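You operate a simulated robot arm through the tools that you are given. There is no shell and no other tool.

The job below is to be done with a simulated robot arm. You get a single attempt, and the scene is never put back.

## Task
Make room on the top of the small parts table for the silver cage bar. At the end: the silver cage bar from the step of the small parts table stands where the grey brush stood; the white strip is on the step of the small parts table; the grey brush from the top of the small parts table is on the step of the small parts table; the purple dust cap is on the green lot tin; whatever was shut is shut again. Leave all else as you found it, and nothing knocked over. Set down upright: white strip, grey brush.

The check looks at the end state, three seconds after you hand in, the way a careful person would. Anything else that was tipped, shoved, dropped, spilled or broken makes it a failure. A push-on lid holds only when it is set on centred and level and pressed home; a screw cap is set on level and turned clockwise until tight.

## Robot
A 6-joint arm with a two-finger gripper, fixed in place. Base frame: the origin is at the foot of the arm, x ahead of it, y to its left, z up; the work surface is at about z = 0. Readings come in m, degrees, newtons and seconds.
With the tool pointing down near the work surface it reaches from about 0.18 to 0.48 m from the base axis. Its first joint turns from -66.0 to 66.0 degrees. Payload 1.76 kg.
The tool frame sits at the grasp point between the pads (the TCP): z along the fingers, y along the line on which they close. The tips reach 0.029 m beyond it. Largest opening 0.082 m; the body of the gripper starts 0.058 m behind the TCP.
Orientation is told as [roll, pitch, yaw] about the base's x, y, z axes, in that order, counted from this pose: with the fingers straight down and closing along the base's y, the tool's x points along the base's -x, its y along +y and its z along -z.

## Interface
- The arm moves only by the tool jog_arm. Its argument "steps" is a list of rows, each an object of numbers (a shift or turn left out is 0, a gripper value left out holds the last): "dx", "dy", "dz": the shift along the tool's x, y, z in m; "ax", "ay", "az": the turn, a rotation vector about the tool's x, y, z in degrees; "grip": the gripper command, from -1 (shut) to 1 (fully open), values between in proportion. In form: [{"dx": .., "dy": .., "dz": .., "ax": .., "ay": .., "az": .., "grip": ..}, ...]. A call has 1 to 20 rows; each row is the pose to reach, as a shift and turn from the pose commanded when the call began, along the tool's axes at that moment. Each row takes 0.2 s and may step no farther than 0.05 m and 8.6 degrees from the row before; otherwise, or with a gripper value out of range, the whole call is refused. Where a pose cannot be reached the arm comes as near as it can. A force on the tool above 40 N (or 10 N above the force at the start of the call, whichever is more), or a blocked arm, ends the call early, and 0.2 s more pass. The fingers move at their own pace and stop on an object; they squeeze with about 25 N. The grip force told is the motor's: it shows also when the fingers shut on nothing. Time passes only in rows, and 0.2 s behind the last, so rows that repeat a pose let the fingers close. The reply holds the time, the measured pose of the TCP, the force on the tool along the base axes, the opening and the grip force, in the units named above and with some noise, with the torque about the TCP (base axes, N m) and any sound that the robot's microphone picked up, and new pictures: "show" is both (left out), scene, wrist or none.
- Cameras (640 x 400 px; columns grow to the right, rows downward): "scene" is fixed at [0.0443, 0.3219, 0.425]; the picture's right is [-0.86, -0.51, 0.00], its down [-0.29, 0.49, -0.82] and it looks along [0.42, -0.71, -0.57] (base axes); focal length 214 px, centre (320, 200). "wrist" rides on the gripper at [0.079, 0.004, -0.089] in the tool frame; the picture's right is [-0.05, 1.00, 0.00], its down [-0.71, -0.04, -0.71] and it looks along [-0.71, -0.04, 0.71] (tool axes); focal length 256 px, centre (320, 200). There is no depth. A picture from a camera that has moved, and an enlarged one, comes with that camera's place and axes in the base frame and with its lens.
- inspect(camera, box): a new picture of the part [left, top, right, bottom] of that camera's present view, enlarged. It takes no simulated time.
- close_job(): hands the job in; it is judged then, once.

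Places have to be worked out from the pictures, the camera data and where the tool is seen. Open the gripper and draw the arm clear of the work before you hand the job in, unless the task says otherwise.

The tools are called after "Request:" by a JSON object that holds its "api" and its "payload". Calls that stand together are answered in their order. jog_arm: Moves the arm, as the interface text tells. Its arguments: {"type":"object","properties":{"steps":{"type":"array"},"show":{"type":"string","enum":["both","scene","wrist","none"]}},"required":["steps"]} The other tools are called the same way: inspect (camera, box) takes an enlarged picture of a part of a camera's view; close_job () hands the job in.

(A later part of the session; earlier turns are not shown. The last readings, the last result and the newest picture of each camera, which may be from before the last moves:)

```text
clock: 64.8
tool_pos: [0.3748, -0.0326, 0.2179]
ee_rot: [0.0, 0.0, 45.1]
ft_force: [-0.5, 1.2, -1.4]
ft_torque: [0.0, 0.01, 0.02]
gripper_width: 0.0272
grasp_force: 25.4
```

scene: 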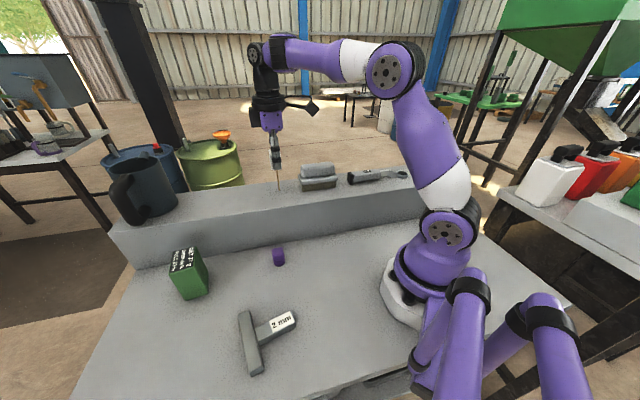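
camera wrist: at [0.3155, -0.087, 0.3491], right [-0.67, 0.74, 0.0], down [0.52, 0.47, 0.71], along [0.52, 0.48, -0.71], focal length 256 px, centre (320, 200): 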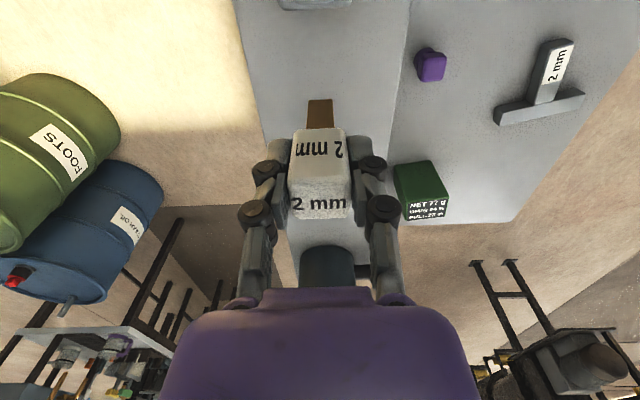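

Request:
{"api": "jog_arm", "payload": {"steps": [{"dz": 0.0005}, {"dz": 0.001}, {"dz": 0.001}], "show": "none"}}

Request:
{"api": "inspect", "payload": {"camera": "scene", "box": [270, 168, 290, 194]}}

```text
clock: 65.6
tool_pos: [0.3768, -0.033, 0.2165]
ee_rot: [0.0, 0.0, 45.1]
ft_force: [1.2, 0.1, -0.2]
ft_torque: [0.0, 0.0, 0.0]
gripper_width: 0.0266
grasp_force: 25.3
```

```text
15.38 times, centred on (280, 181) of scene
camera zoom: at [0.0443, 0.3219, 0.425], right [-0.86, -0.51, 0.0], down [-0.29, 0.49, -0.82], along [0.42, -0.71, -0.57], focal length 3300 px, centre (935, 492)
```

zoom: 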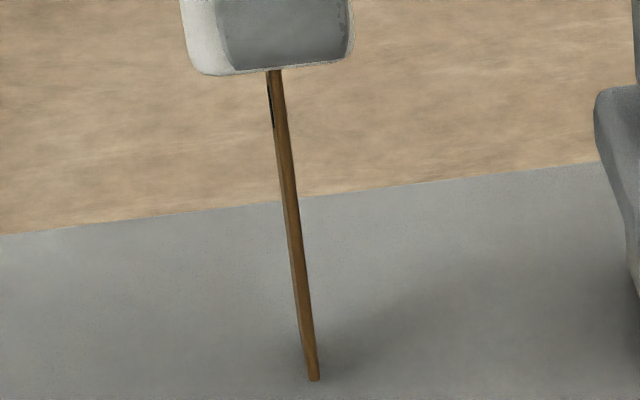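

Very near now but no clear contact force. I keep stepping down by about 0.7 mm.

Request:
{"api": "jog_arm", "payload": {"steps": [{"dz": 0.0004}, {"dz": 0.0008}, {"dz": 0.0008}], "show": "none"}}

```text
clock: 66.4
tool_pos: [0.3749, -0.0327, 0.2158]
ee_rot: [0.1, -0.1, 45.1]
ft_force: [0.1, 0.3, -0.4]
ft_torque: [0.0, 0.0, 0.03]
gripper_width: 0.027
grasp_force: 24.7
```

Request:
{"api": "jog_arm", "payload": {"steps": [{"dz": 0.0004}, {"dz": 0.0008}, {"dz": 0.0008}], "show": "none"}}

Request:
{"api": "inspect", "payload": {"camera": "scene", "box": [270, 168, 290, 194]}}

```text
clock: 67.2
tool_pos: [0.376, -0.0327, 0.215]
ee_rot: [0.1, -0.1, 45.1]
ft_force: [0.7, 0.4, -1.1]
ft_torque: [-0.01, -0.01, -0.03]
gripper_width: 0.0271
grasp_force: 25.7
```

```text
15.38 times, centred on (280, 181) of scene
camera zoom: at [0.0443, 0.3219, 0.425], right [-0.86, -0.51, 0.0], down [-0.29, 0.49, -0.82], along [0.42, -0.71, -0.57], focal length 3300 px, centre (935, 492)
```

zoom: 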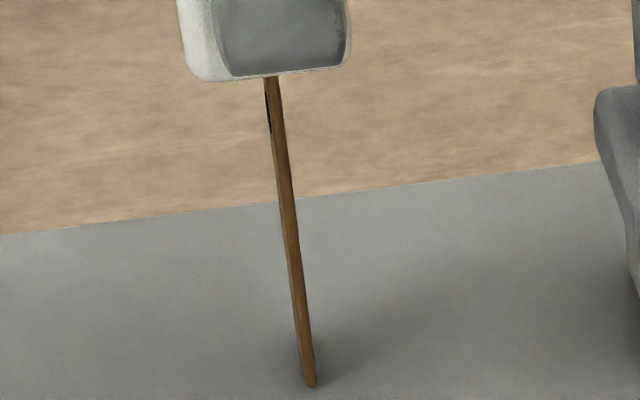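

Still no load on the foot. Continuing with small steps.

Request:
{"api": "jog_arm", "payload": {"steps": [{"dz": 0.0004}, {"dz": 0.0008}, {"dz": 0.0008}], "show": "none"}}

```text
clock: 68.0
tool_pos: [0.3766, -0.0326, 0.2161]
ee_rot: [0.1, -0.1, 45.1]
ft_force: [0.4, 0.2, -0.4]
ft_torque: [-0.03, 0.0, -0.03]
gripper_width: 0.0273
grasp_force: 25.1
```

Request:
{"api": "jog_arm", "payload": {"steps": [{"dz": 0.0004}, {"dz": 0.0008}, {"dz": 0.0008}], "show": "none"}}

Request:
{"api": "inspect", "payload": {"camera": "scene", "box": [270, 168, 290, 194]}}

```text
clock: 68.8
tool_pos: [0.3764, -0.0335, 0.2149]
ee_rot: [0.0, -0.2, 45.1]
ft_force: [2.3, 1.0, 14.8]
ft_torque: [0.07, -0.16, -0.01]
gripper_width: 0.027
grasp_force: 25.1
```

```text
15.38 times, centred on (280, 181) of scene
camera zoom: at [0.0443, 0.322, 0.425], right [-0.86, -0.51, 0.0], down [-0.29, 0.49, -0.82], along [0.42, -0.71, -0.57], focal length 3300 px, centre (935, 492)
```

zoom: 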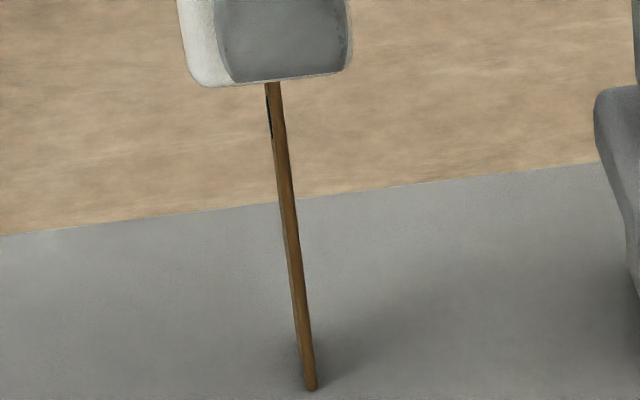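

Contact: 14.8 N. I back off about 0.6 mm to leave just a light touch before releasing.

Request:
{"api": "jog_arm", "payload": {"steps": [{"dz": -0.0003}, {"dz": -0.0006}, {"dz": -0.0006}], "show": "none"}}

Request:
{"api": "inspect", "payload": {"camera": "scene", "box": [262, 150, 300, 196]}}

```text
clock: 69.6
tool_pos: [0.3757, -0.0339, 0.2151]
ee_rot: [0.0, -0.1, 45.2]
ft_force: [3.9, 3.8, 14.1]
ft_torque: [0.37, -0.42, 0.01]
gripper_width: 0.027
grasp_force: 25.0
```

```text
8.70 times, centred on (281, 173) of scene
camera zoom: at [0.0443, 0.322, 0.425], right [-0.86, -0.51, 0.0], down [-0.29, 0.49, -0.82], along [0.42, -0.71, -0.57], focal length 1865 px, centre (659, 435)
```

zoom: 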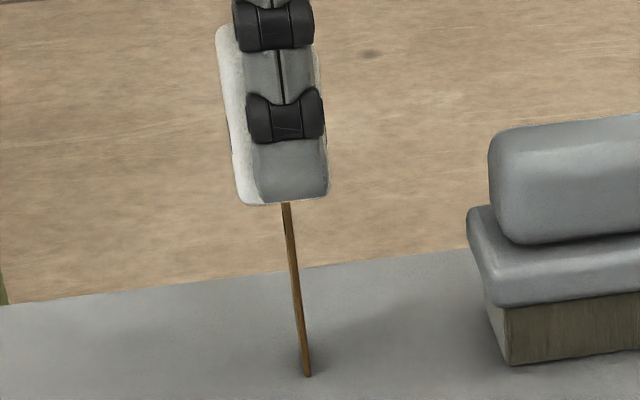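

The load is still 14 N with some side force, so I ease up further until the force nearly vanishes.

Request:
{"api": "jog_arm", "payload": {"steps": [{"dz": -0.0004}, {"dz": -0.0008}, {"dz": -0.0008}], "show": "none"}}

```text
clock: 70.4
tool_pos: [0.3759, -0.0333, 0.2148]
ee_rot: [0.3, 0.1, 45.1]
ft_force: [-0.2, -0.1, -0.8]
ft_torque: [-0.01, 0.02, 0.0]
gripper_width: 0.0271
grasp_force: 24.5
```

Free again, within about half a millimetre of the surface. I step down 0.4 mm to get a light touch.

Request:
{"api": "jog_arm", "payload": {"steps": [{"dz": 0.0002}, {"dz": 0.0004}, {"dz": 0.0004}, {"dz": 0.0004}], "show": "none"}}

```text
clock: 71.4
tool_pos: [0.3756, -0.0333, 0.2132]
ee_rot: [0.1, -0.1, 45.0]
ft_force: [1.4, 0.7, -0.3]
ft_torque: [0.01, 0.01, 0.02]
gripper_width: 0.0272
grasp_force: 24.8
```

Request:
{"api": "jog_arm", "payload": {"steps": [{"dz": 0.0002}, {"dz": 0.0003}, {"dz": 0.0003}], "show": "none"}}

Request:
{"api": "inspect", "payload": {"camera": "scene", "box": [262, 150, 300, 196]}}

```text
clock: 72.2
tool_pos: [0.3765, -0.0324, 0.2138]
ee_rot: [0.1, -0.1, 45.1]
ft_force: [-1.6, -0.9, 6.3]
ft_torque: [-0.09, 0.16, -0.03]
gripper_width: 0.0272
grasp_force: 25.5
```

```text
8.70 times, centred on (281, 173) of scene
camera zoom: at [0.0443, 0.3219, 0.425], right [-0.86, -0.51, 0.0], down [-0.29, 0.49, -0.82], along [0.42, -0.71, -0.57], focal length 1865 px, centre (659, 435)
```

zoom: 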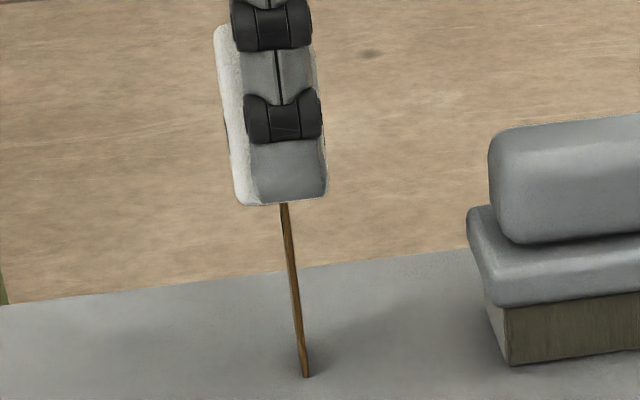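

A light touch of about 6 N. One more close look at the strip's verticality before releasing.

Request:
{"api": "inspect", "payload": {"camera": "scene", "box": [270, 168, 290, 194]}}

Request:
{"api": "inspect", "payload": {"camera": "wrist", "box": [240, 80, 400, 230]}}

```text
15.38 times, centred on (280, 181) of scene
camera zoom: at [0.0443, 0.3219, 0.425], right [-0.86, -0.51, 0.0], down [-0.29, 0.49, -0.82], along [0.42, -0.71, -0.57], focal length 3300 px, centre (935, 492)
```

zoom: 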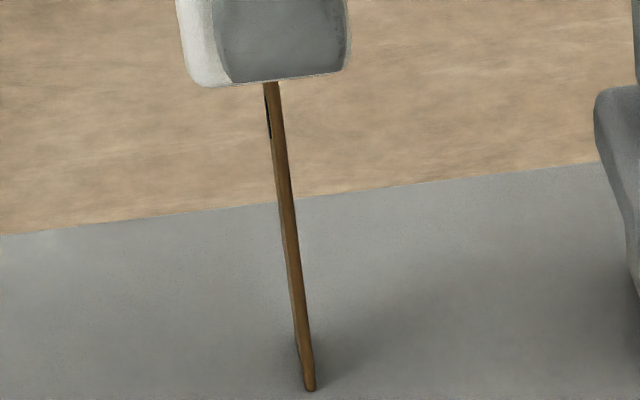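

```text
2.67 times, centred on (320, 155) of wrist
camera zoom: at [0.3169, -0.086, 0.3039], right [-0.67, 0.74, 0.0], down [0.52, 0.47, 0.71], along [0.52, 0.48, -0.71], focal length 683 px, centre (320, 320)
```

zoom: 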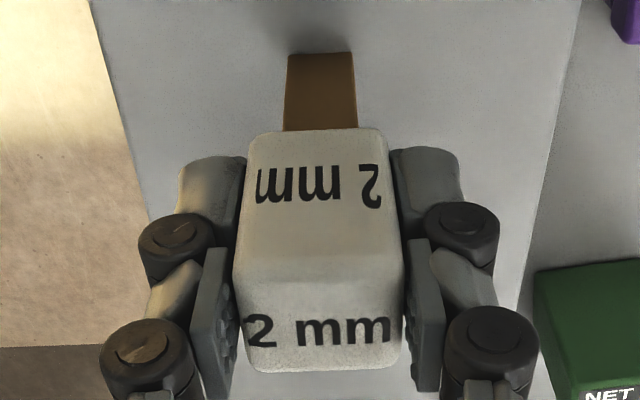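

The strip is vertical (slope 0.128). I release in slow stages and look before moving away.

Request:
{"api": "jog_arm", "payload": {"steps": [{"grip": -0.36}, {"grip": -0.33}, {"grip": -0.3}, {"grip": -0.26}, {"grip": -0.2}, {"grip": -0.1}, {"grip": 0.05}, {"grip": 0.25}, {"grip": 0.45}, {"grip": 0.45}], "show": "both"}}

Request:
{"api": "inspect", "payload": {"camera": "scene", "box": [262, 150, 300, 196]}}

```text
clock: 74.4
tool_pos: [0.3766, -0.0323, 0.2142]
ee_rot: [0.1, -0.1, 45.1]
ft_force: [-0.4, 0.8, -0.1]
ft_torque: [0.03, -0.05, 0.01]
gripper_width: 0.0595
grasp_force: 0.1
camera wrist: at [0.317, -0.086, 0.3037], right [-0.67, 0.74, 0.0], down [0.53, 0.47, 0.71], along [0.52, 0.48, -0.71], focal length 256 px, centre (320, 200)
```

scene: 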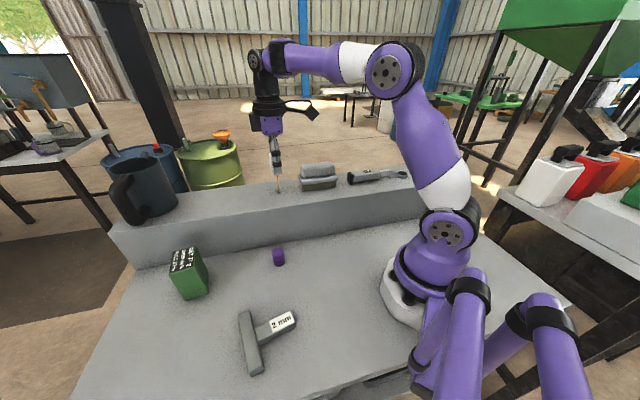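
wrist: 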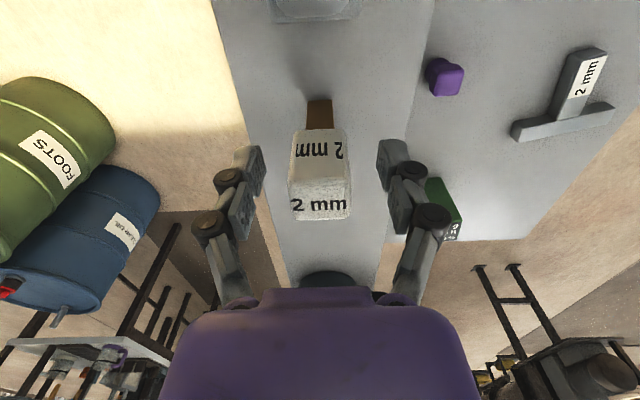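

```text
8.70 times, centred on (281, 173) of scene
camera zoom: at [0.0443, 0.3219, 0.425], right [-0.86, -0.51, 0.0], down [-0.29, 0.49, -0.82], along [0.42, -0.71, -0.57], focal length 1865 px, centre (659, 435)
```

zoom: 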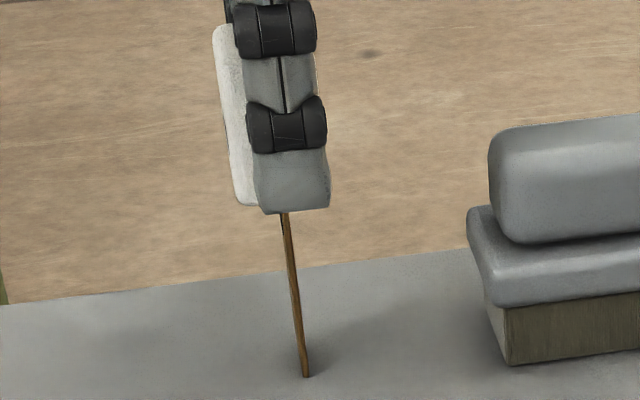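

It stands free between the open fingers. I wait a moment, then rise straight up slowly until the tips clear the block.

Request:
{"api": "jog_arm", "payload": {"steps": [{"dz": 0}, {"dz": 0}, {"dz": -0.004}, {"dz": -0.009}, {"dz": -0.015}, {"dz": -0.022}, {"dz": -0.03}, {"dz": -0.038}, {"dz": -0.046}, {"dz": -0.05}, {"dz": -0.05}], "show": "both"}}

Request:
{"api": "inspect", "payload": {"camera": "scene", "box": [250, 130, 310, 200]}}

```text
clock: 76.8
tool_pos: [0.3743, -0.0326, 0.2642]
ee_rot: [0.1, -0.1, 45.1]
ft_force: [0.3, 1.4, -1.0]
ft_torque: [0.03, -0.04, -0.01]
gripper_width: 0.0599
grasp_force: 0.0
camera wrist: at [0.3166, -0.0861, 0.3538], right [-0.67, 0.74, 0.0], down [0.53, 0.47, 0.71], along [0.52, 0.48, -0.71], focal length 256 px, centre (320, 200)
```

scene: 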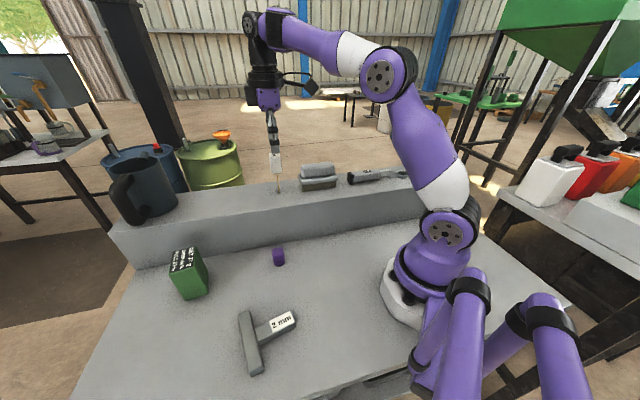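
wrist: 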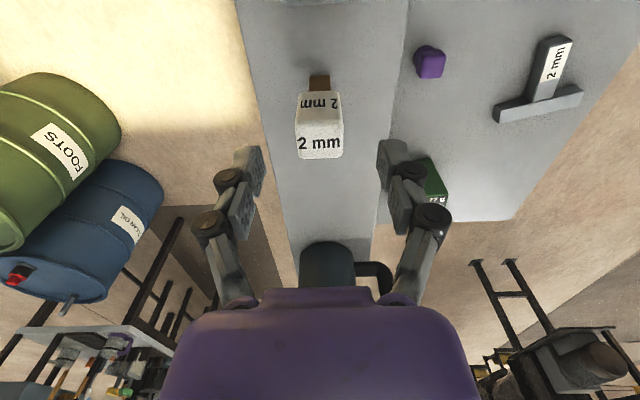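

```text
5.71 times, centred on (280, 165) of scene
camera zoom: at [0.0443, 0.3219, 0.425], right [-0.86, -0.51, 0.0], down [-0.29, 0.49, -0.82], along [0.42, -0.71, -0.57], focal length 1226 px, centre (549, 400)
```

zoom: 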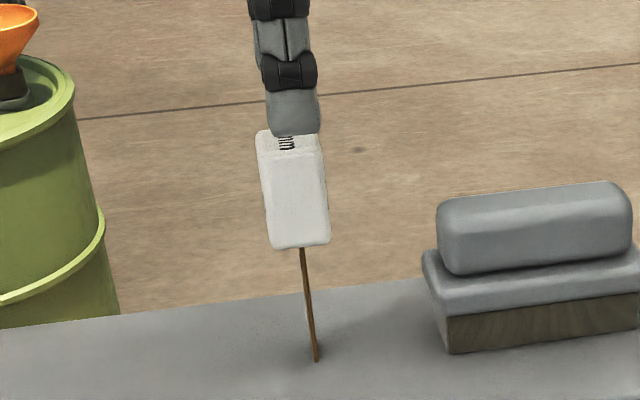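

The strip stands on the step. I now move off sideways above it towards the table, to look at the purple cap and the green tin.

Request:
{"api": "jog_arm", "payload": {"steps": [{"dy": 0.01, "dz": -0.003}, {"dy": 0.025, "dz": -0.01}, {"dy": 0.045, "dz": -0.02}, {"dx": 0.002, "dy": 0.068, "dz": -0.025}, {"dx": 0.004, "dy": 0.092, "dz": -0.025}, {"dx": 0.006, "dy": 0.116, "dz": -0.015}, {"dx": 0.008, "dy": 0.1393, "dz": 0.0}, {"dx": 0.008, "dy": 0.1393, "dz": 0.0}], "show": "both"}}

Request:
{"api": "inspect", "payload": {"camera": "wrist", "box": [220, 0, 420, 130]}}

Request:
{"api": "inspect", "payload": {"camera": "scene", "box": [150, 230, 310, 310]}}

```text
clock: 78.6
tool_pos: [0.2714, 0.059, 0.2635]
ee_rot: [0.1, 0.0, 45.1]
ft_force: [-0.5, 0.3, -0.3]
ft_torque: [0.03, 0.05, 0.01]
gripper_width: 0.0598
grasp_force: 0.1
camera wrist: at [0.2113, 0.0064, 0.3541], right [-0.67, 0.74, 0.0], down [0.53, 0.47, 0.71], along [0.53, 0.47, -0.71], focal length 256 px, centre (320, 200)
```

scene: 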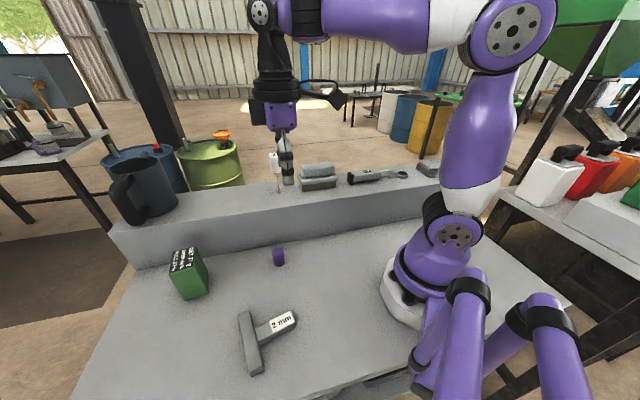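
wrist: 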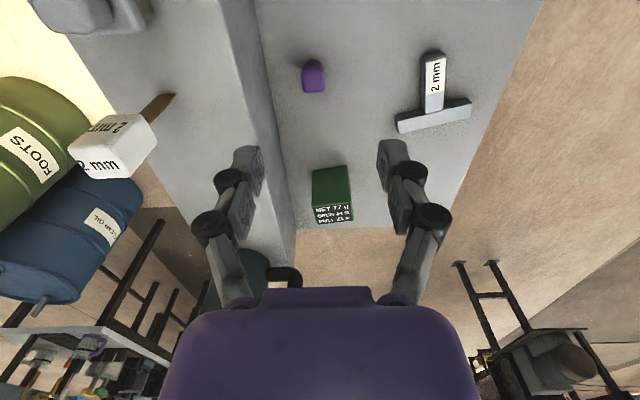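

```text
3.08 times, centred on (320, 65) of wrist
camera zoom: at [0.2113, 0.0064, 0.3541], right [-0.67, 0.74, 0.0], down [0.53, 0.47, 0.71], along [0.53, 0.47, -0.71], focal length 788 px, centre (320, 615)
```

zoom: 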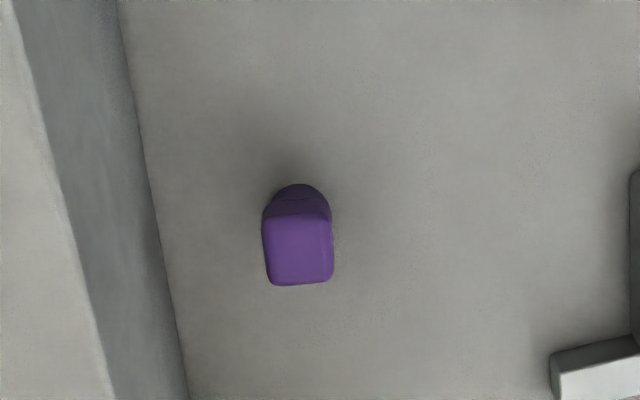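

```text
4.00 times, centred on (230, 270) of scene
camera zoom: at [0.0443, 0.322, 0.425], right [-0.86, -0.51, 0.0], down [-0.29, 0.49, -0.82], along [0.42, -0.71, -0.57], focal length 858 px, centre (680, -80)
```

zoom: 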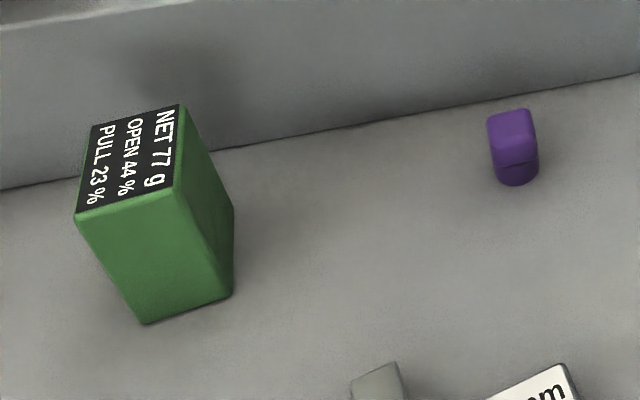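

The tin's label face looks like its top, and the cap is a small cylinder with a squarish grip on top. I zoom in on the tin from the wrist camera.

Request:
{"api": "inspect", "payload": {"camera": "wrist", "box": [290, 150, 380, 235]}}

Request:
{"api": "inspect", "payload": {"camera": "scene", "box": [160, 240, 220, 305]}}

Request:
{"api": "inspect", "payload": {"camera": "scene", "box": [262, 240, 296, 272]}}

Request:
{"api": "inspect", "payload": {"camera": "wrist", "box": [290, 50, 340, 100]}}

```text
4.71 times, centred on (335, 192) of wrist
camera zoom: at [0.2113, 0.0064, 0.3541], right [-0.67, 0.74, 0.0], down [0.53, 0.47, 0.71], along [0.53, 0.47, -0.71], focal length 1205 px, centre (249, 235)
```

zoom: 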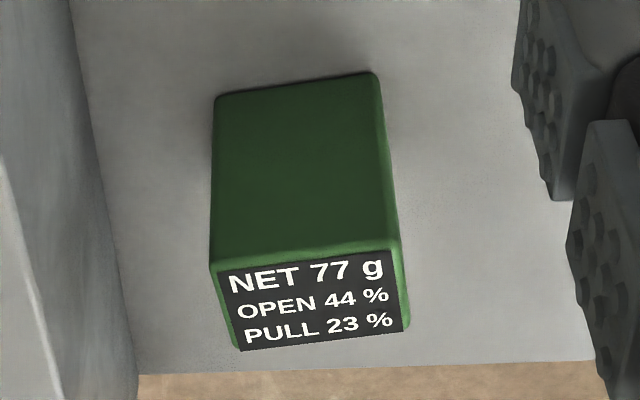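

```text
6.15 times, centred on (190, 272) of scene
camera zoom: at [0.0443, 0.322, 0.425], right [-0.86, -0.51, 0.0], down [-0.29, 0.49, -0.82], along [0.42, -0.71, -0.57], focal length 1320 px, centre (1120, -246)
```

zoom: 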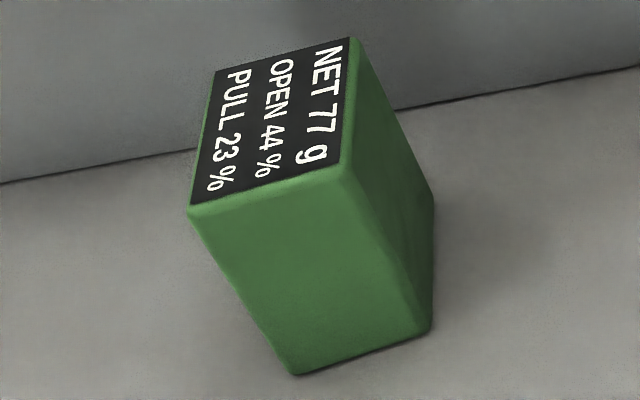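

```text
12.50 times, centred on (279, 256) of scene
camera zoom: at [0.0443, 0.322, 0.425], right [-0.86, -0.51, 0.0], down [-0.29, 0.49, -0.82], along [0.42, -0.71, -0.57], focal length 2681 px, centre (832, -500)
```

zoom: 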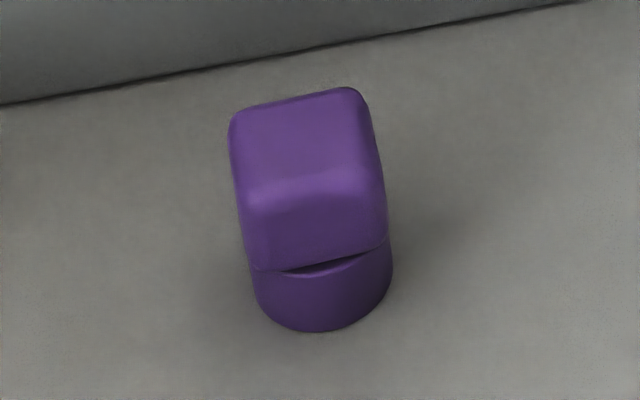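

```text
8.00 times, centred on (315, 75) of wrist
camera zoom: at [0.2113, 0.0064, 0.3541], right [-0.67, 0.74, 0.0], down [0.53, 0.47, 0.71], along [0.53, 0.47, -0.71], focal length 2048 px, centre (360, 1200)
```

zoom: 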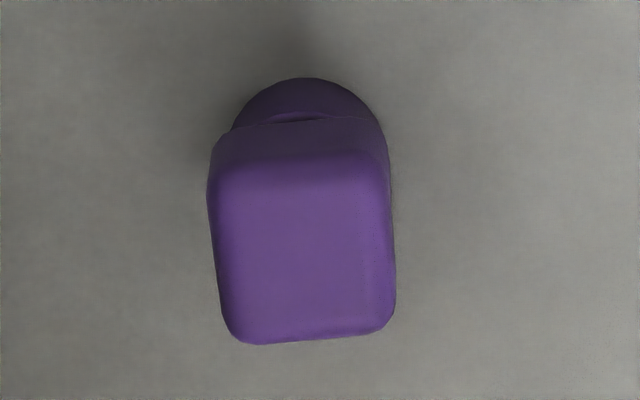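

The tin is a plain box about 59×42 mm with a flat top at z≈0.0915, centred near (0.416, 0.218). The cap's grip block, ~25 mm square and aligned to 45°, is near (0.304, 0.077). Since the tin centre lies at the reach limit, I'll tilt the tool 6° outward for both pick and place, and first come down over the cap to z≈0.10.

Request:
{"api": "jog_arm", "payload": {"steps": [{"dx": -0.009, "dy": -0.0025, "dz": 0.01, "ay": -1, "grip": 0.5}, {"dx": -0.018, "dy": -0.005, "dz": 0.03, "ay": -2}, {"dx": -0.027, "dy": -0.008, "dz": 0.055, "ay": -3}, {"dx": -0.0356, "dy": -0.0105, "dz": 0.08, "ay": -4}, {"dx": -0.0356, "dy": -0.0105, "dz": 0.105, "ay": -5}, {"dx": -0.0356, "dy": -0.0105, "dz": 0.13, "ay": -6}, {"dx": -0.0356, "dy": -0.0105, "dz": 0.15, "ay": -6}, {"dx": -0.0356, "dy": -0.0105, "dz": 0.163, "ay": -6}, {"dx": -0.0356, "dy": -0.0105, "dz": 0.163, "ay": -6}], "show": "both"}}

Request:
{"api": "inspect", "payload": {"camera": "wrist", "box": [240, 40, 400, 200]}}

```text
clock: 80.6
tool_pos: [0.3031, 0.0767, 0.1029]
ee_rot: [0.0, -6.1, 45.1]
ft_force: [0.1, 0.0, -0.2]
ft_torque: [0.05, -0.02, -0.02]
gripper_width: 0.0614
grasp_force: 0.1
camera wrist: at [0.2377, 0.0183, 0.1835], right [-0.67, 0.74, 0.01], down [0.47, 0.42, 0.78], along [0.57, 0.52, -0.63], focal length 256 px, centre (320, 200)
```

scene: 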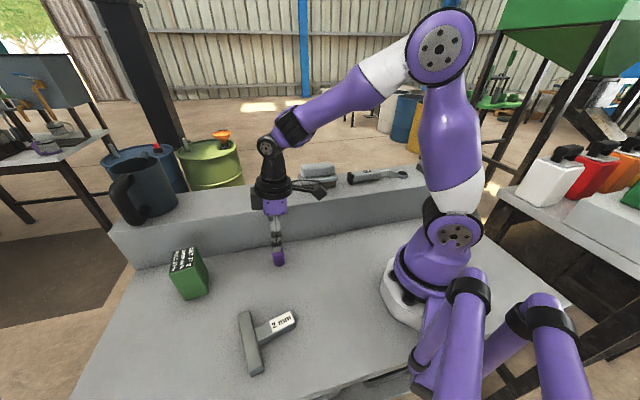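
wrist: 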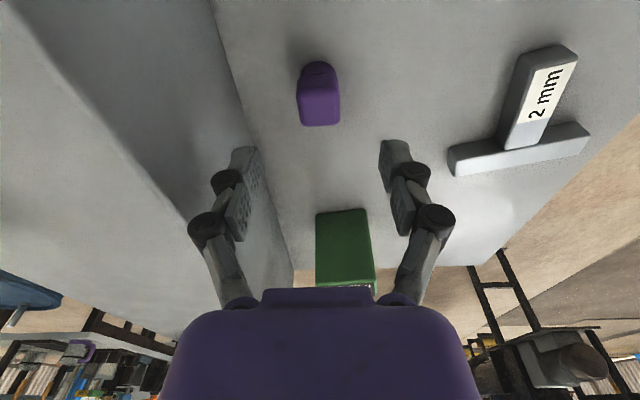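

```text
2.50 times, centred on (320, 120) of wrist
camera zoom: at [0.2377, 0.0183, 0.1835], right [-0.67, 0.74, 0.01], down [0.47, 0.42, 0.78], along [0.57, 0.52, -0.63], focal length 640 px, centre (320, 400)
```

zoom: 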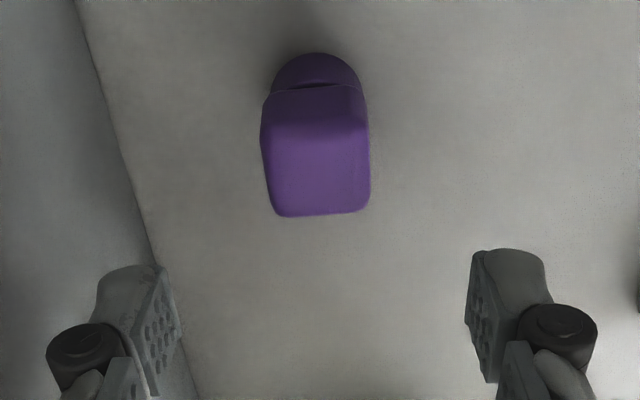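

The cap is centred side to side and about 2 mm fore-aft. The step wall is near the left finger, so I narrow the opening to ~43 mm and descend vertically to TCP z≈0.045, compensating for the tilt.

Request:
{"api": "jog_arm", "payload": {"steps": [{"dx": 0.0015, "dz": 0.008, "grip": 0.05}, {"dx": 0.003, "dz": 0.02, "grip": 0.05}, {"dx": 0.0047, "dz": 0.033}, {"dx": 0.0064, "dz": 0.046}, {"dx": 0.0074, "dz": 0.054}, {"dx": 0.0079, "dz": 0.058}, {"dx": 0.0079, "dz": 0.058}], "show": "both"}}

Request:
{"api": "inspect", "payload": {"camera": "wrist", "box": [220, 80, 420, 230]}}

Request:
{"api": "inspect", "payload": {"camera": "scene", "box": [220, 190, 340, 290]}}

```text
clock: 82.2
tool_pos: [0.302, 0.0777, 0.0426]
ee_rot: [0.0, -5.9, 45.1]
ft_force: [-1.0, 0.1, 0.1]
ft_torque: [-0.02, 0.0, 0.01]
gripper_width: 0.0433
grasp_force: 0.1
camera wrist: at [0.2366, 0.0171, 0.1235], right [-0.67, 0.74, 0.01], down [0.47, 0.42, 0.78], along [0.57, 0.52, -0.63], focal length 256 px, centre (320, 200)
```

scene: 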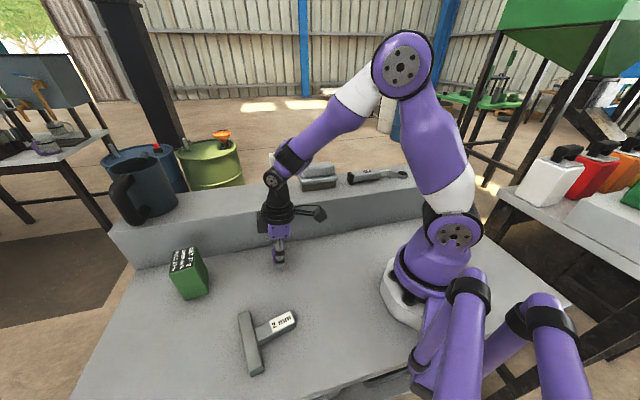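
wrist: 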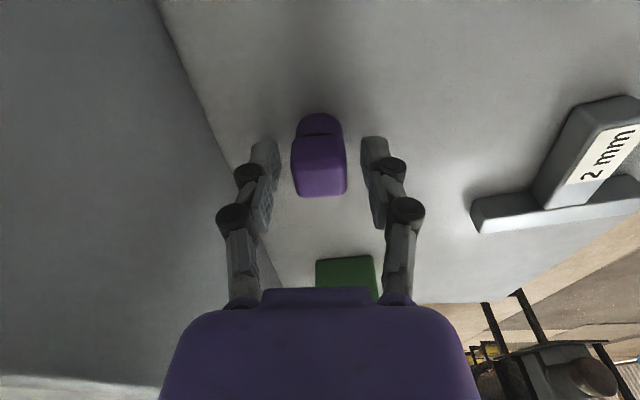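

```text
2.67 times, centred on (320, 155) of wrist
camera zoom: at [0.2366, 0.0171, 0.1235], right [-0.67, 0.74, 0.01], down [0.47, 0.42, 0.78], along [0.57, 0.52, -0.63], focal length 683 px, centre (320, 320)
```

zoom: 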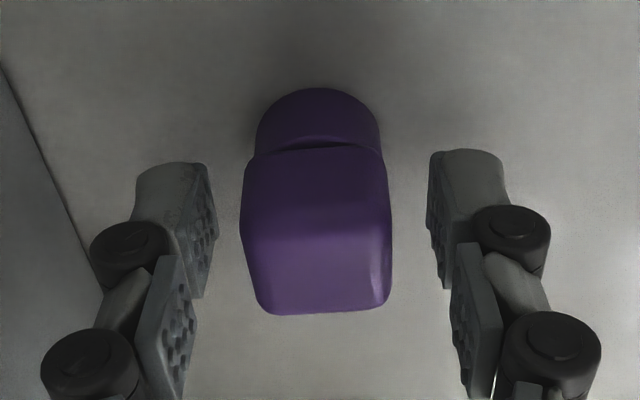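

```text
4.00 times, centred on (280, 240) of scene
camera zoom: at [0.0443, 0.3219, 0.425], right [-0.86, -0.51, 0.0], down [-0.29, 0.49, -0.82], along [0.42, -0.71, -0.57], focal length 858 px, centre (480, 40)
```

zoom: 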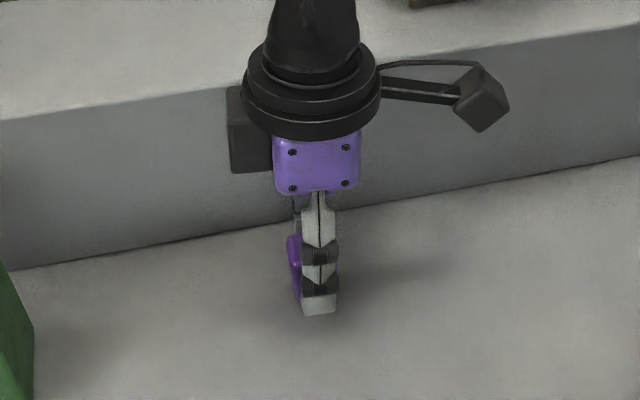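

Well centred between the fingers. I raise 3 mm so the pads stay on the square grip part, then close in stages.

Request:
{"api": "jog_arm", "payload": {"steps": [{"dx": -0.0003, "dz": -0.003}, {"dx": -0.0003, "dz": -0.003, "grip": -0.1}, {"dx": -0.0003, "dz": -0.003, "grip": -0.25}, {"dx": -0.0003, "dz": -0.003, "grip": -0.35}, {"dx": -0.0003, "dz": -0.003, "grip": -0.45}, {"dx": -0.0003, "dz": -0.003, "grip": -1}, {"dx": -0.0003, "dz": -0.003, "grip": -1}, {"dx": -0.0003, "dz": -0.003, "grip": -1}], "show": "wrist"}}

```text
clock: 84.0
tool_pos: [0.3025, 0.075, 0.0455]
ee_rot: [0.0, -6.0, 45.1]
ft_force: [-1.1, -1.1, 4.7]
ft_torque: [-0.03, 0.06, 0.01]
gripper_width: 0.0254
grasp_force: 25.1
camera wrist: at [0.2368, 0.0167, 0.1266], right [-0.67, 0.74, 0.01], down [0.47, 0.42, 0.78], along [0.57, 0.52, -0.63], focal length 256 px, centre (320, 200)
```

wrist: 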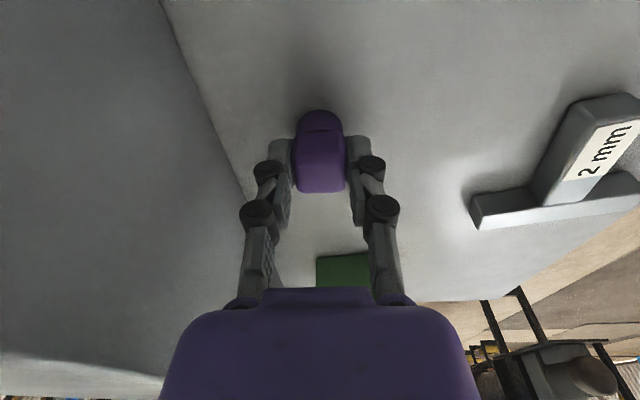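

The cap is gripped at 0.0254 m. I lift it vertically to TCP z≈0.165.

Request:
{"api": "jog_arm", "payload": {"steps": [{"dx": -0.0005, "dz": -0.005}, {"dx": -0.0016, "dz": -0.015}, {"dx": -0.0031, "dz": -0.03}, {"dx": -0.0052, "dz": -0.05}, {"dx": -0.0078, "dz": -0.075}, {"dx": -0.0104, "dz": -0.1}, {"dx": -0.0125, "dz": -0.1193}, {"dx": -0.0125, "dz": -0.1193}], "show": "both"}}

Request:
{"api": "inspect", "payload": {"camera": "scene", "box": [220, 170, 340, 270]}}

```text
clock: 85.8
tool_pos: [0.3029, 0.0758, 0.168]
ee_rot: [0.1, -6.1, 45.1]
ft_force: [0.4, -0.1, -0.5]
ft_torque: [0.02, -0.01, -0.02]
gripper_width: 0.0257
grasp_force: 25.2
camera wrist: at [0.2364, 0.017, 0.2483], right [-0.67, 0.74, 0.01], down [0.47, 0.42, 0.78], along [0.57, 0.52, -0.63], focal length 256 px, centre (320, 200)
```

scene: 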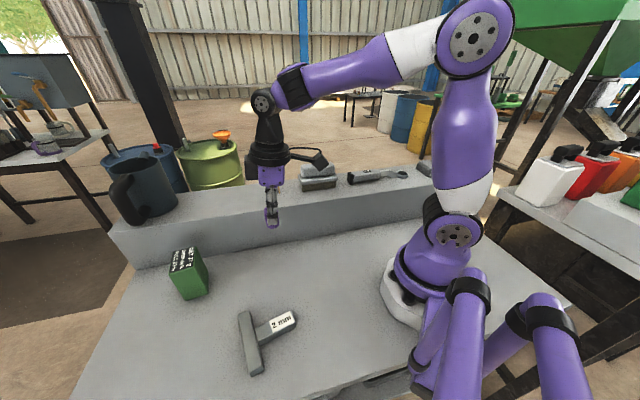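
wrist: 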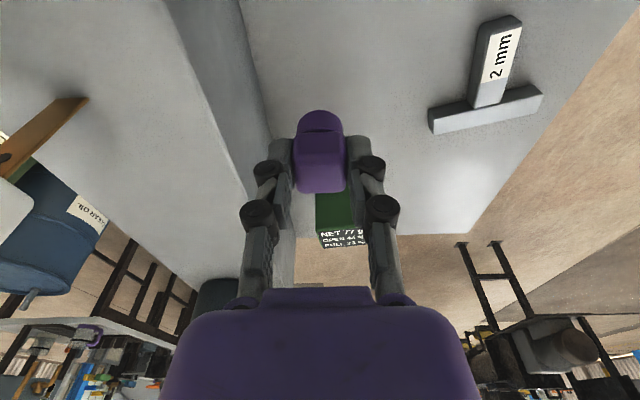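

```text
4.00 times, centred on (280, 220) of scene
camera zoom: at [0.0443, 0.3219, 0.425], right [-0.86, -0.51, 0.0], down [-0.29, 0.49, -0.82], along [0.42, -0.71, -0.57], focal length 858 px, centre (480, 120)
```

zoom: 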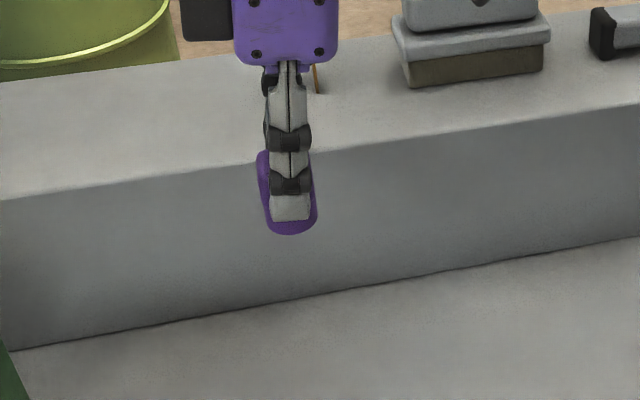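

The cap hangs straight and the strip behind still stands. I carry the cap over the tin centre at about (0.415, 0.217), keeping height and orientation.

Request:
{"api": "jog_arm", "payload": {"steps": [{"dx": -0.0134, "dy": 0.0015, "dz": 0.0014}, {"dx": -0.0357, "dy": 0.0041, "dz": 0.0038}, {"dx": -0.0595, "dy": 0.0068, "dz": 0.0063}, {"dx": -0.0833, "dy": 0.0095, "dz": 0.0088}, {"dx": -0.1071, "dy": 0.0122, "dz": 0.0113}, {"dx": -0.1309, "dy": 0.015, "dz": 0.0138}, {"dx": -0.1547, "dy": 0.0177, "dz": 0.0163}, {"dx": -0.1785, "dy": 0.0204, "dz": 0.0188}, {"dx": -0.1785, "dy": 0.0204, "dz": 0.0188}], "show": "both"}}

Request:
{"api": "inspect", "payload": {"camera": "scene", "box": [130, 190, 270, 310]}}

Request:
{"api": "inspect", "payload": {"camera": "wrist", "box": [220, 60, 420, 240]}}

```text
clock: 87.8
tool_pos: [0.4188, 0.2064, 0.1658]
ee_rot: [-1.6, -5.6, 45.2]
ft_force: [0.4, -0.7, 0.2]
ft_torque: [-0.03, -0.02, -0.03]
gripper_width: 0.0255
grasp_force: 25.0
out of reach, approached as far as the arm can: row 8, 9
camera wrist: at [0.3524, 0.1504, 0.2473], right [-0.67, 0.74, -0.02], down [0.46, 0.44, 0.77], along [0.58, 0.51, -0.63], focal length 256 px, centre (320, 200)
```

scene: 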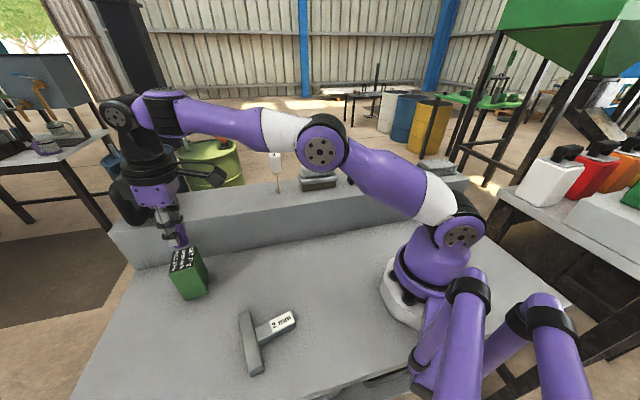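
wrist: 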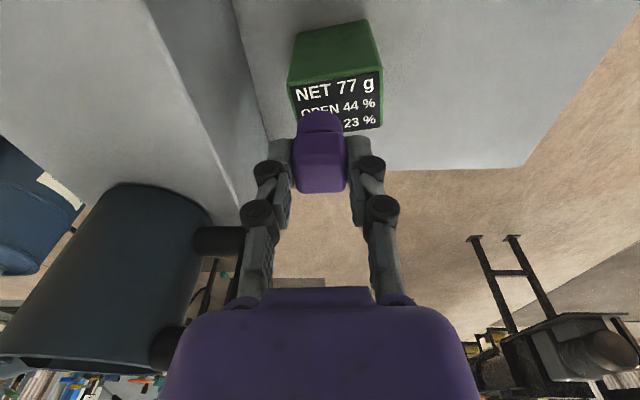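

```text
3.33 times, centred on (200, 250) of scene
camera zoom: at [0.0443, 0.3219, 0.425], right [-0.86, -0.51, 0.0], down [-0.29, 0.49, -0.82], along [0.42, -0.71, -0.57], focal length 715 px, centre (720, 33)
```

zoom: 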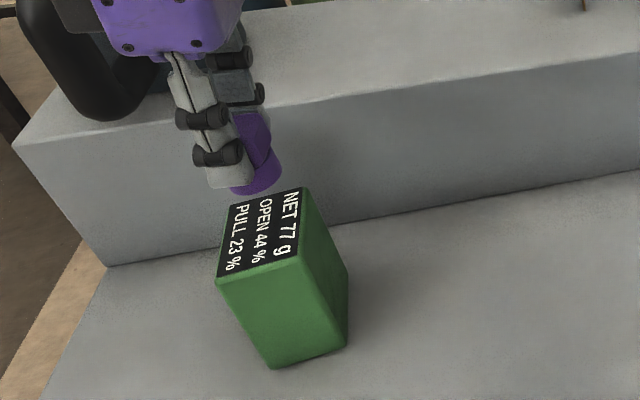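

```text
2.22 times, centred on (320, 150) of wrist
camera zoom: at [0.3524, 0.1504, 0.2473], right [-0.67, 0.74, -0.02], down [0.46, 0.44, 0.77], along [0.58, 0.51, -0.63], focal length 569 px, centre (320, 311)
```

zoom: 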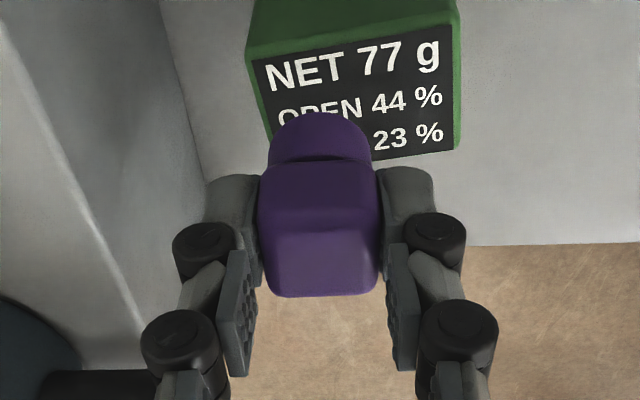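

The last rows hit the reach limit and the hand rolled 1.6°. The cap is still held well above the tin. I correct the orientation and come slightly lower and inward to (0.4125, 0.216, 0.152).

Request:
{"api": "jog_arm", "payload": {"steps": [{"dx": 0.004, "dy": 0.001, "dz": 0.002, "ax": -0.4, "ay": -0.1}, {"dx": 0.003, "dy": 0.005, "dz": 0.006, "ax": -0.8, "ay": -0.2}, {"dx": 0.001, "dy": 0.009, "dz": 0.01, "ax": -1.2, "ay": -0.3}, {"dx": -0.001, "dy": 0.0116, "dz": 0.0136, "ax": -1.6, "ay": -0.4}, {"dx": -0.001, "dy": 0.0116, "dz": 0.0136, "ax": -1.6, "ay": -0.4}], "show": "both"}}

Request:
{"api": "inspect", "payload": {"camera": "scene", "box": [140, 200, 240, 310]}}

Request:
{"api": "inspect", "payload": {"camera": "wrist", "box": [220, 0, 420, 200]}}

```text
clock: 89.0
tool_pos: [0.418, 0.2198, 0.1529]
ee_rot: [-0.8, -6.1, 45.3]
ft_force: [-0.5, 0.3, -0.5]
ft_torque: [0.0, -0.01, -0.02]
gripper_width: 0.0253
grasp_force: 24.4
out of reach, approached as far as the arm can: row 1, 2, 3, 4, 5
camera wrist: at [0.3513, 0.1616, 0.2332], right [-0.67, 0.74, -0.01], down [0.46, 0.43, 0.78], along [0.58, 0.52, -0.63], focal length 256 px, centre (320, 200)
```

scene: 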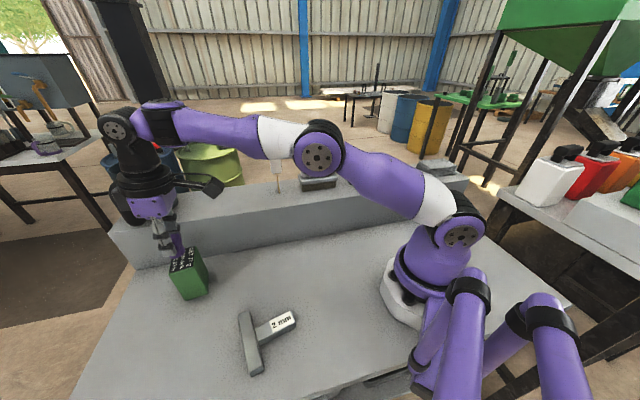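
wrist: 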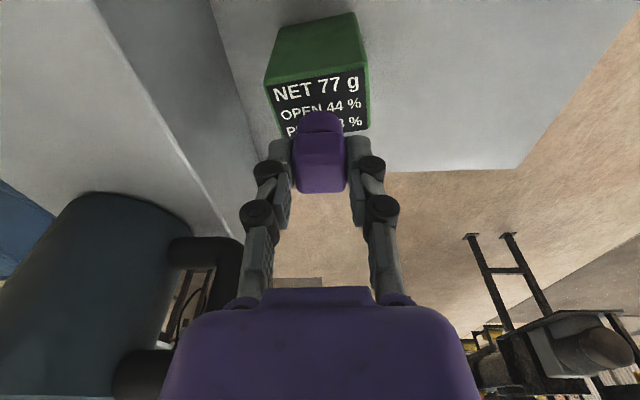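

```text
3.64 times, centred on (190, 255) of scene
camera zoom: at [0.0443, 0.3219, 0.425], right [-0.86, -0.51, 0.0], down [-0.29, 0.49, -0.82], along [0.42, -0.71, -0.57], focal length 780 px, centre (793, 0)
```

zoom: 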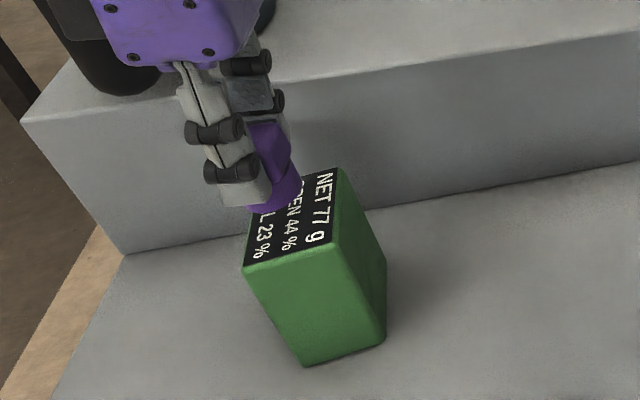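

```text
2.00 times, centred on (320, 100) of wrist
camera zoom: at [0.3513, 0.1616, 0.2332], right [-0.67, 0.74, -0.01], down [0.46, 0.43, 0.78], along [0.58, 0.52, -0.63], focal length 512 px, centre (320, 400)
```

zoom: 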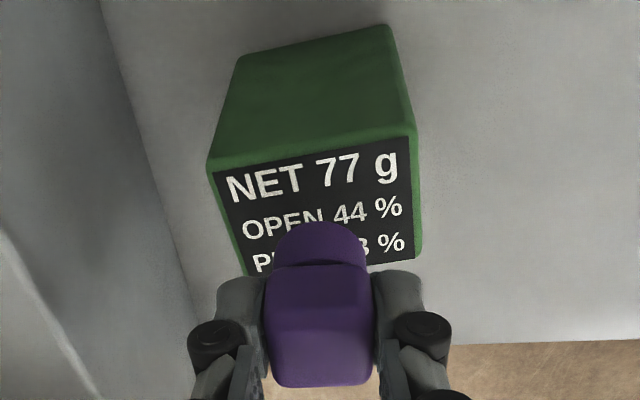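

The cap is now nearly over the tin's centre: TCP (0.418, 0.220), 1.5 cm above the top with a small 0.8° roll left. I descend another 1 cm while drawing in 3 mm and removing the roll.

Request:
{"api": "jog_arm", "payload": {"steps": [{"dx": 0.002, "dy": 0.0, "dz": 0.003, "ax": -0.4}, {"dx": 0.0035, "dy": 0.0003, "dz": 0.0065, "ax": -0.8}, {"dx": 0.0041, "dy": 0.0003, "dz": 0.0096, "ax": -0.8}, {"dx": 0.0041, "dy": 0.0003, "dz": 0.0096, "ax": -0.8}], "show": "both"}}

Request:
{"api": "inspect", "payload": {"camera": "scene", "box": [140, 200, 240, 310]}}

Request:
{"api": "inspect", "payload": {"camera": "wrist", "box": [220, 0, 420, 200]}}

```text
clock: 90.0
tool_pos: [0.4055, 0.2243, 0.1422]
ee_rot: [2.5, -6.5, 45.1]
ft_force: [0.1, -0.4, -0.6]
ft_torque: [-0.01, -0.01, 0.01]
gripper_width: 0.0254
grasp_force: 25.1
out of reach, approached as far as the arm can: row 1
camera wrist: at [0.3419, 0.163, 0.2226], right [-0.67, 0.74, 0.05], down [0.49, 0.39, 0.78], along [0.56, 0.55, -0.62], focal length 256 px, centre (320, 200)
```

scene: 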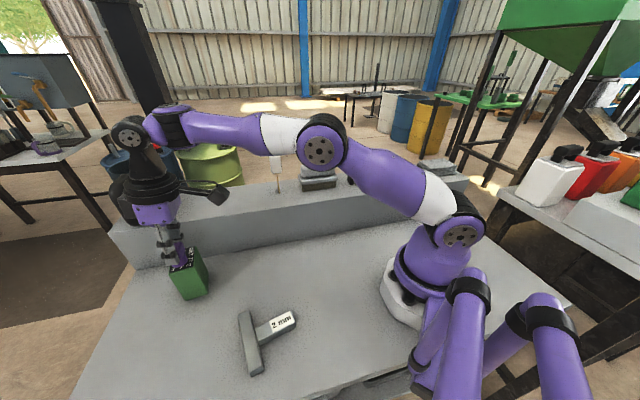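
wrist: 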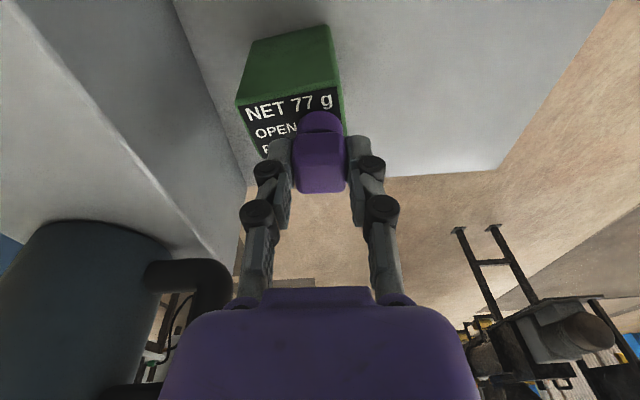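

```text
3.64 times, centred on (190, 255) of scene
camera zoom: at [0.0443, 0.3219, 0.425], right [-0.86, -0.51, 0.0], down [-0.29, 0.49, -0.82], along [0.42, -0.71, -0.57], focal length 780 px, centre (793, 0)
```

zoom: 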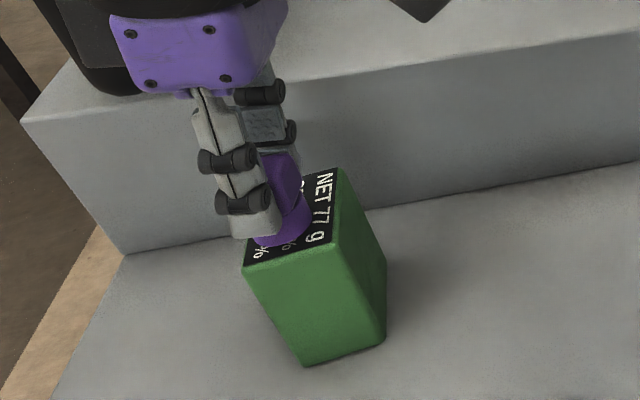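

```text
2.00 times, centred on (320, 100) of wrist
camera zoom: at [0.3419, 0.163, 0.2226], right [-0.67, 0.74, 0.05], down [0.49, 0.39, 0.78], along [0.56, 0.55, -0.62], focal length 512 px, centre (320, 400)
```

zoom: 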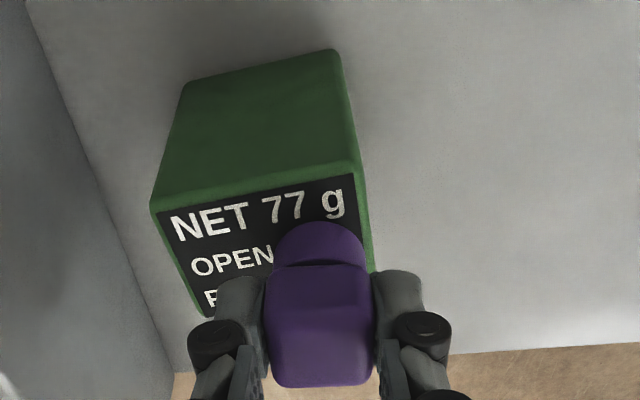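

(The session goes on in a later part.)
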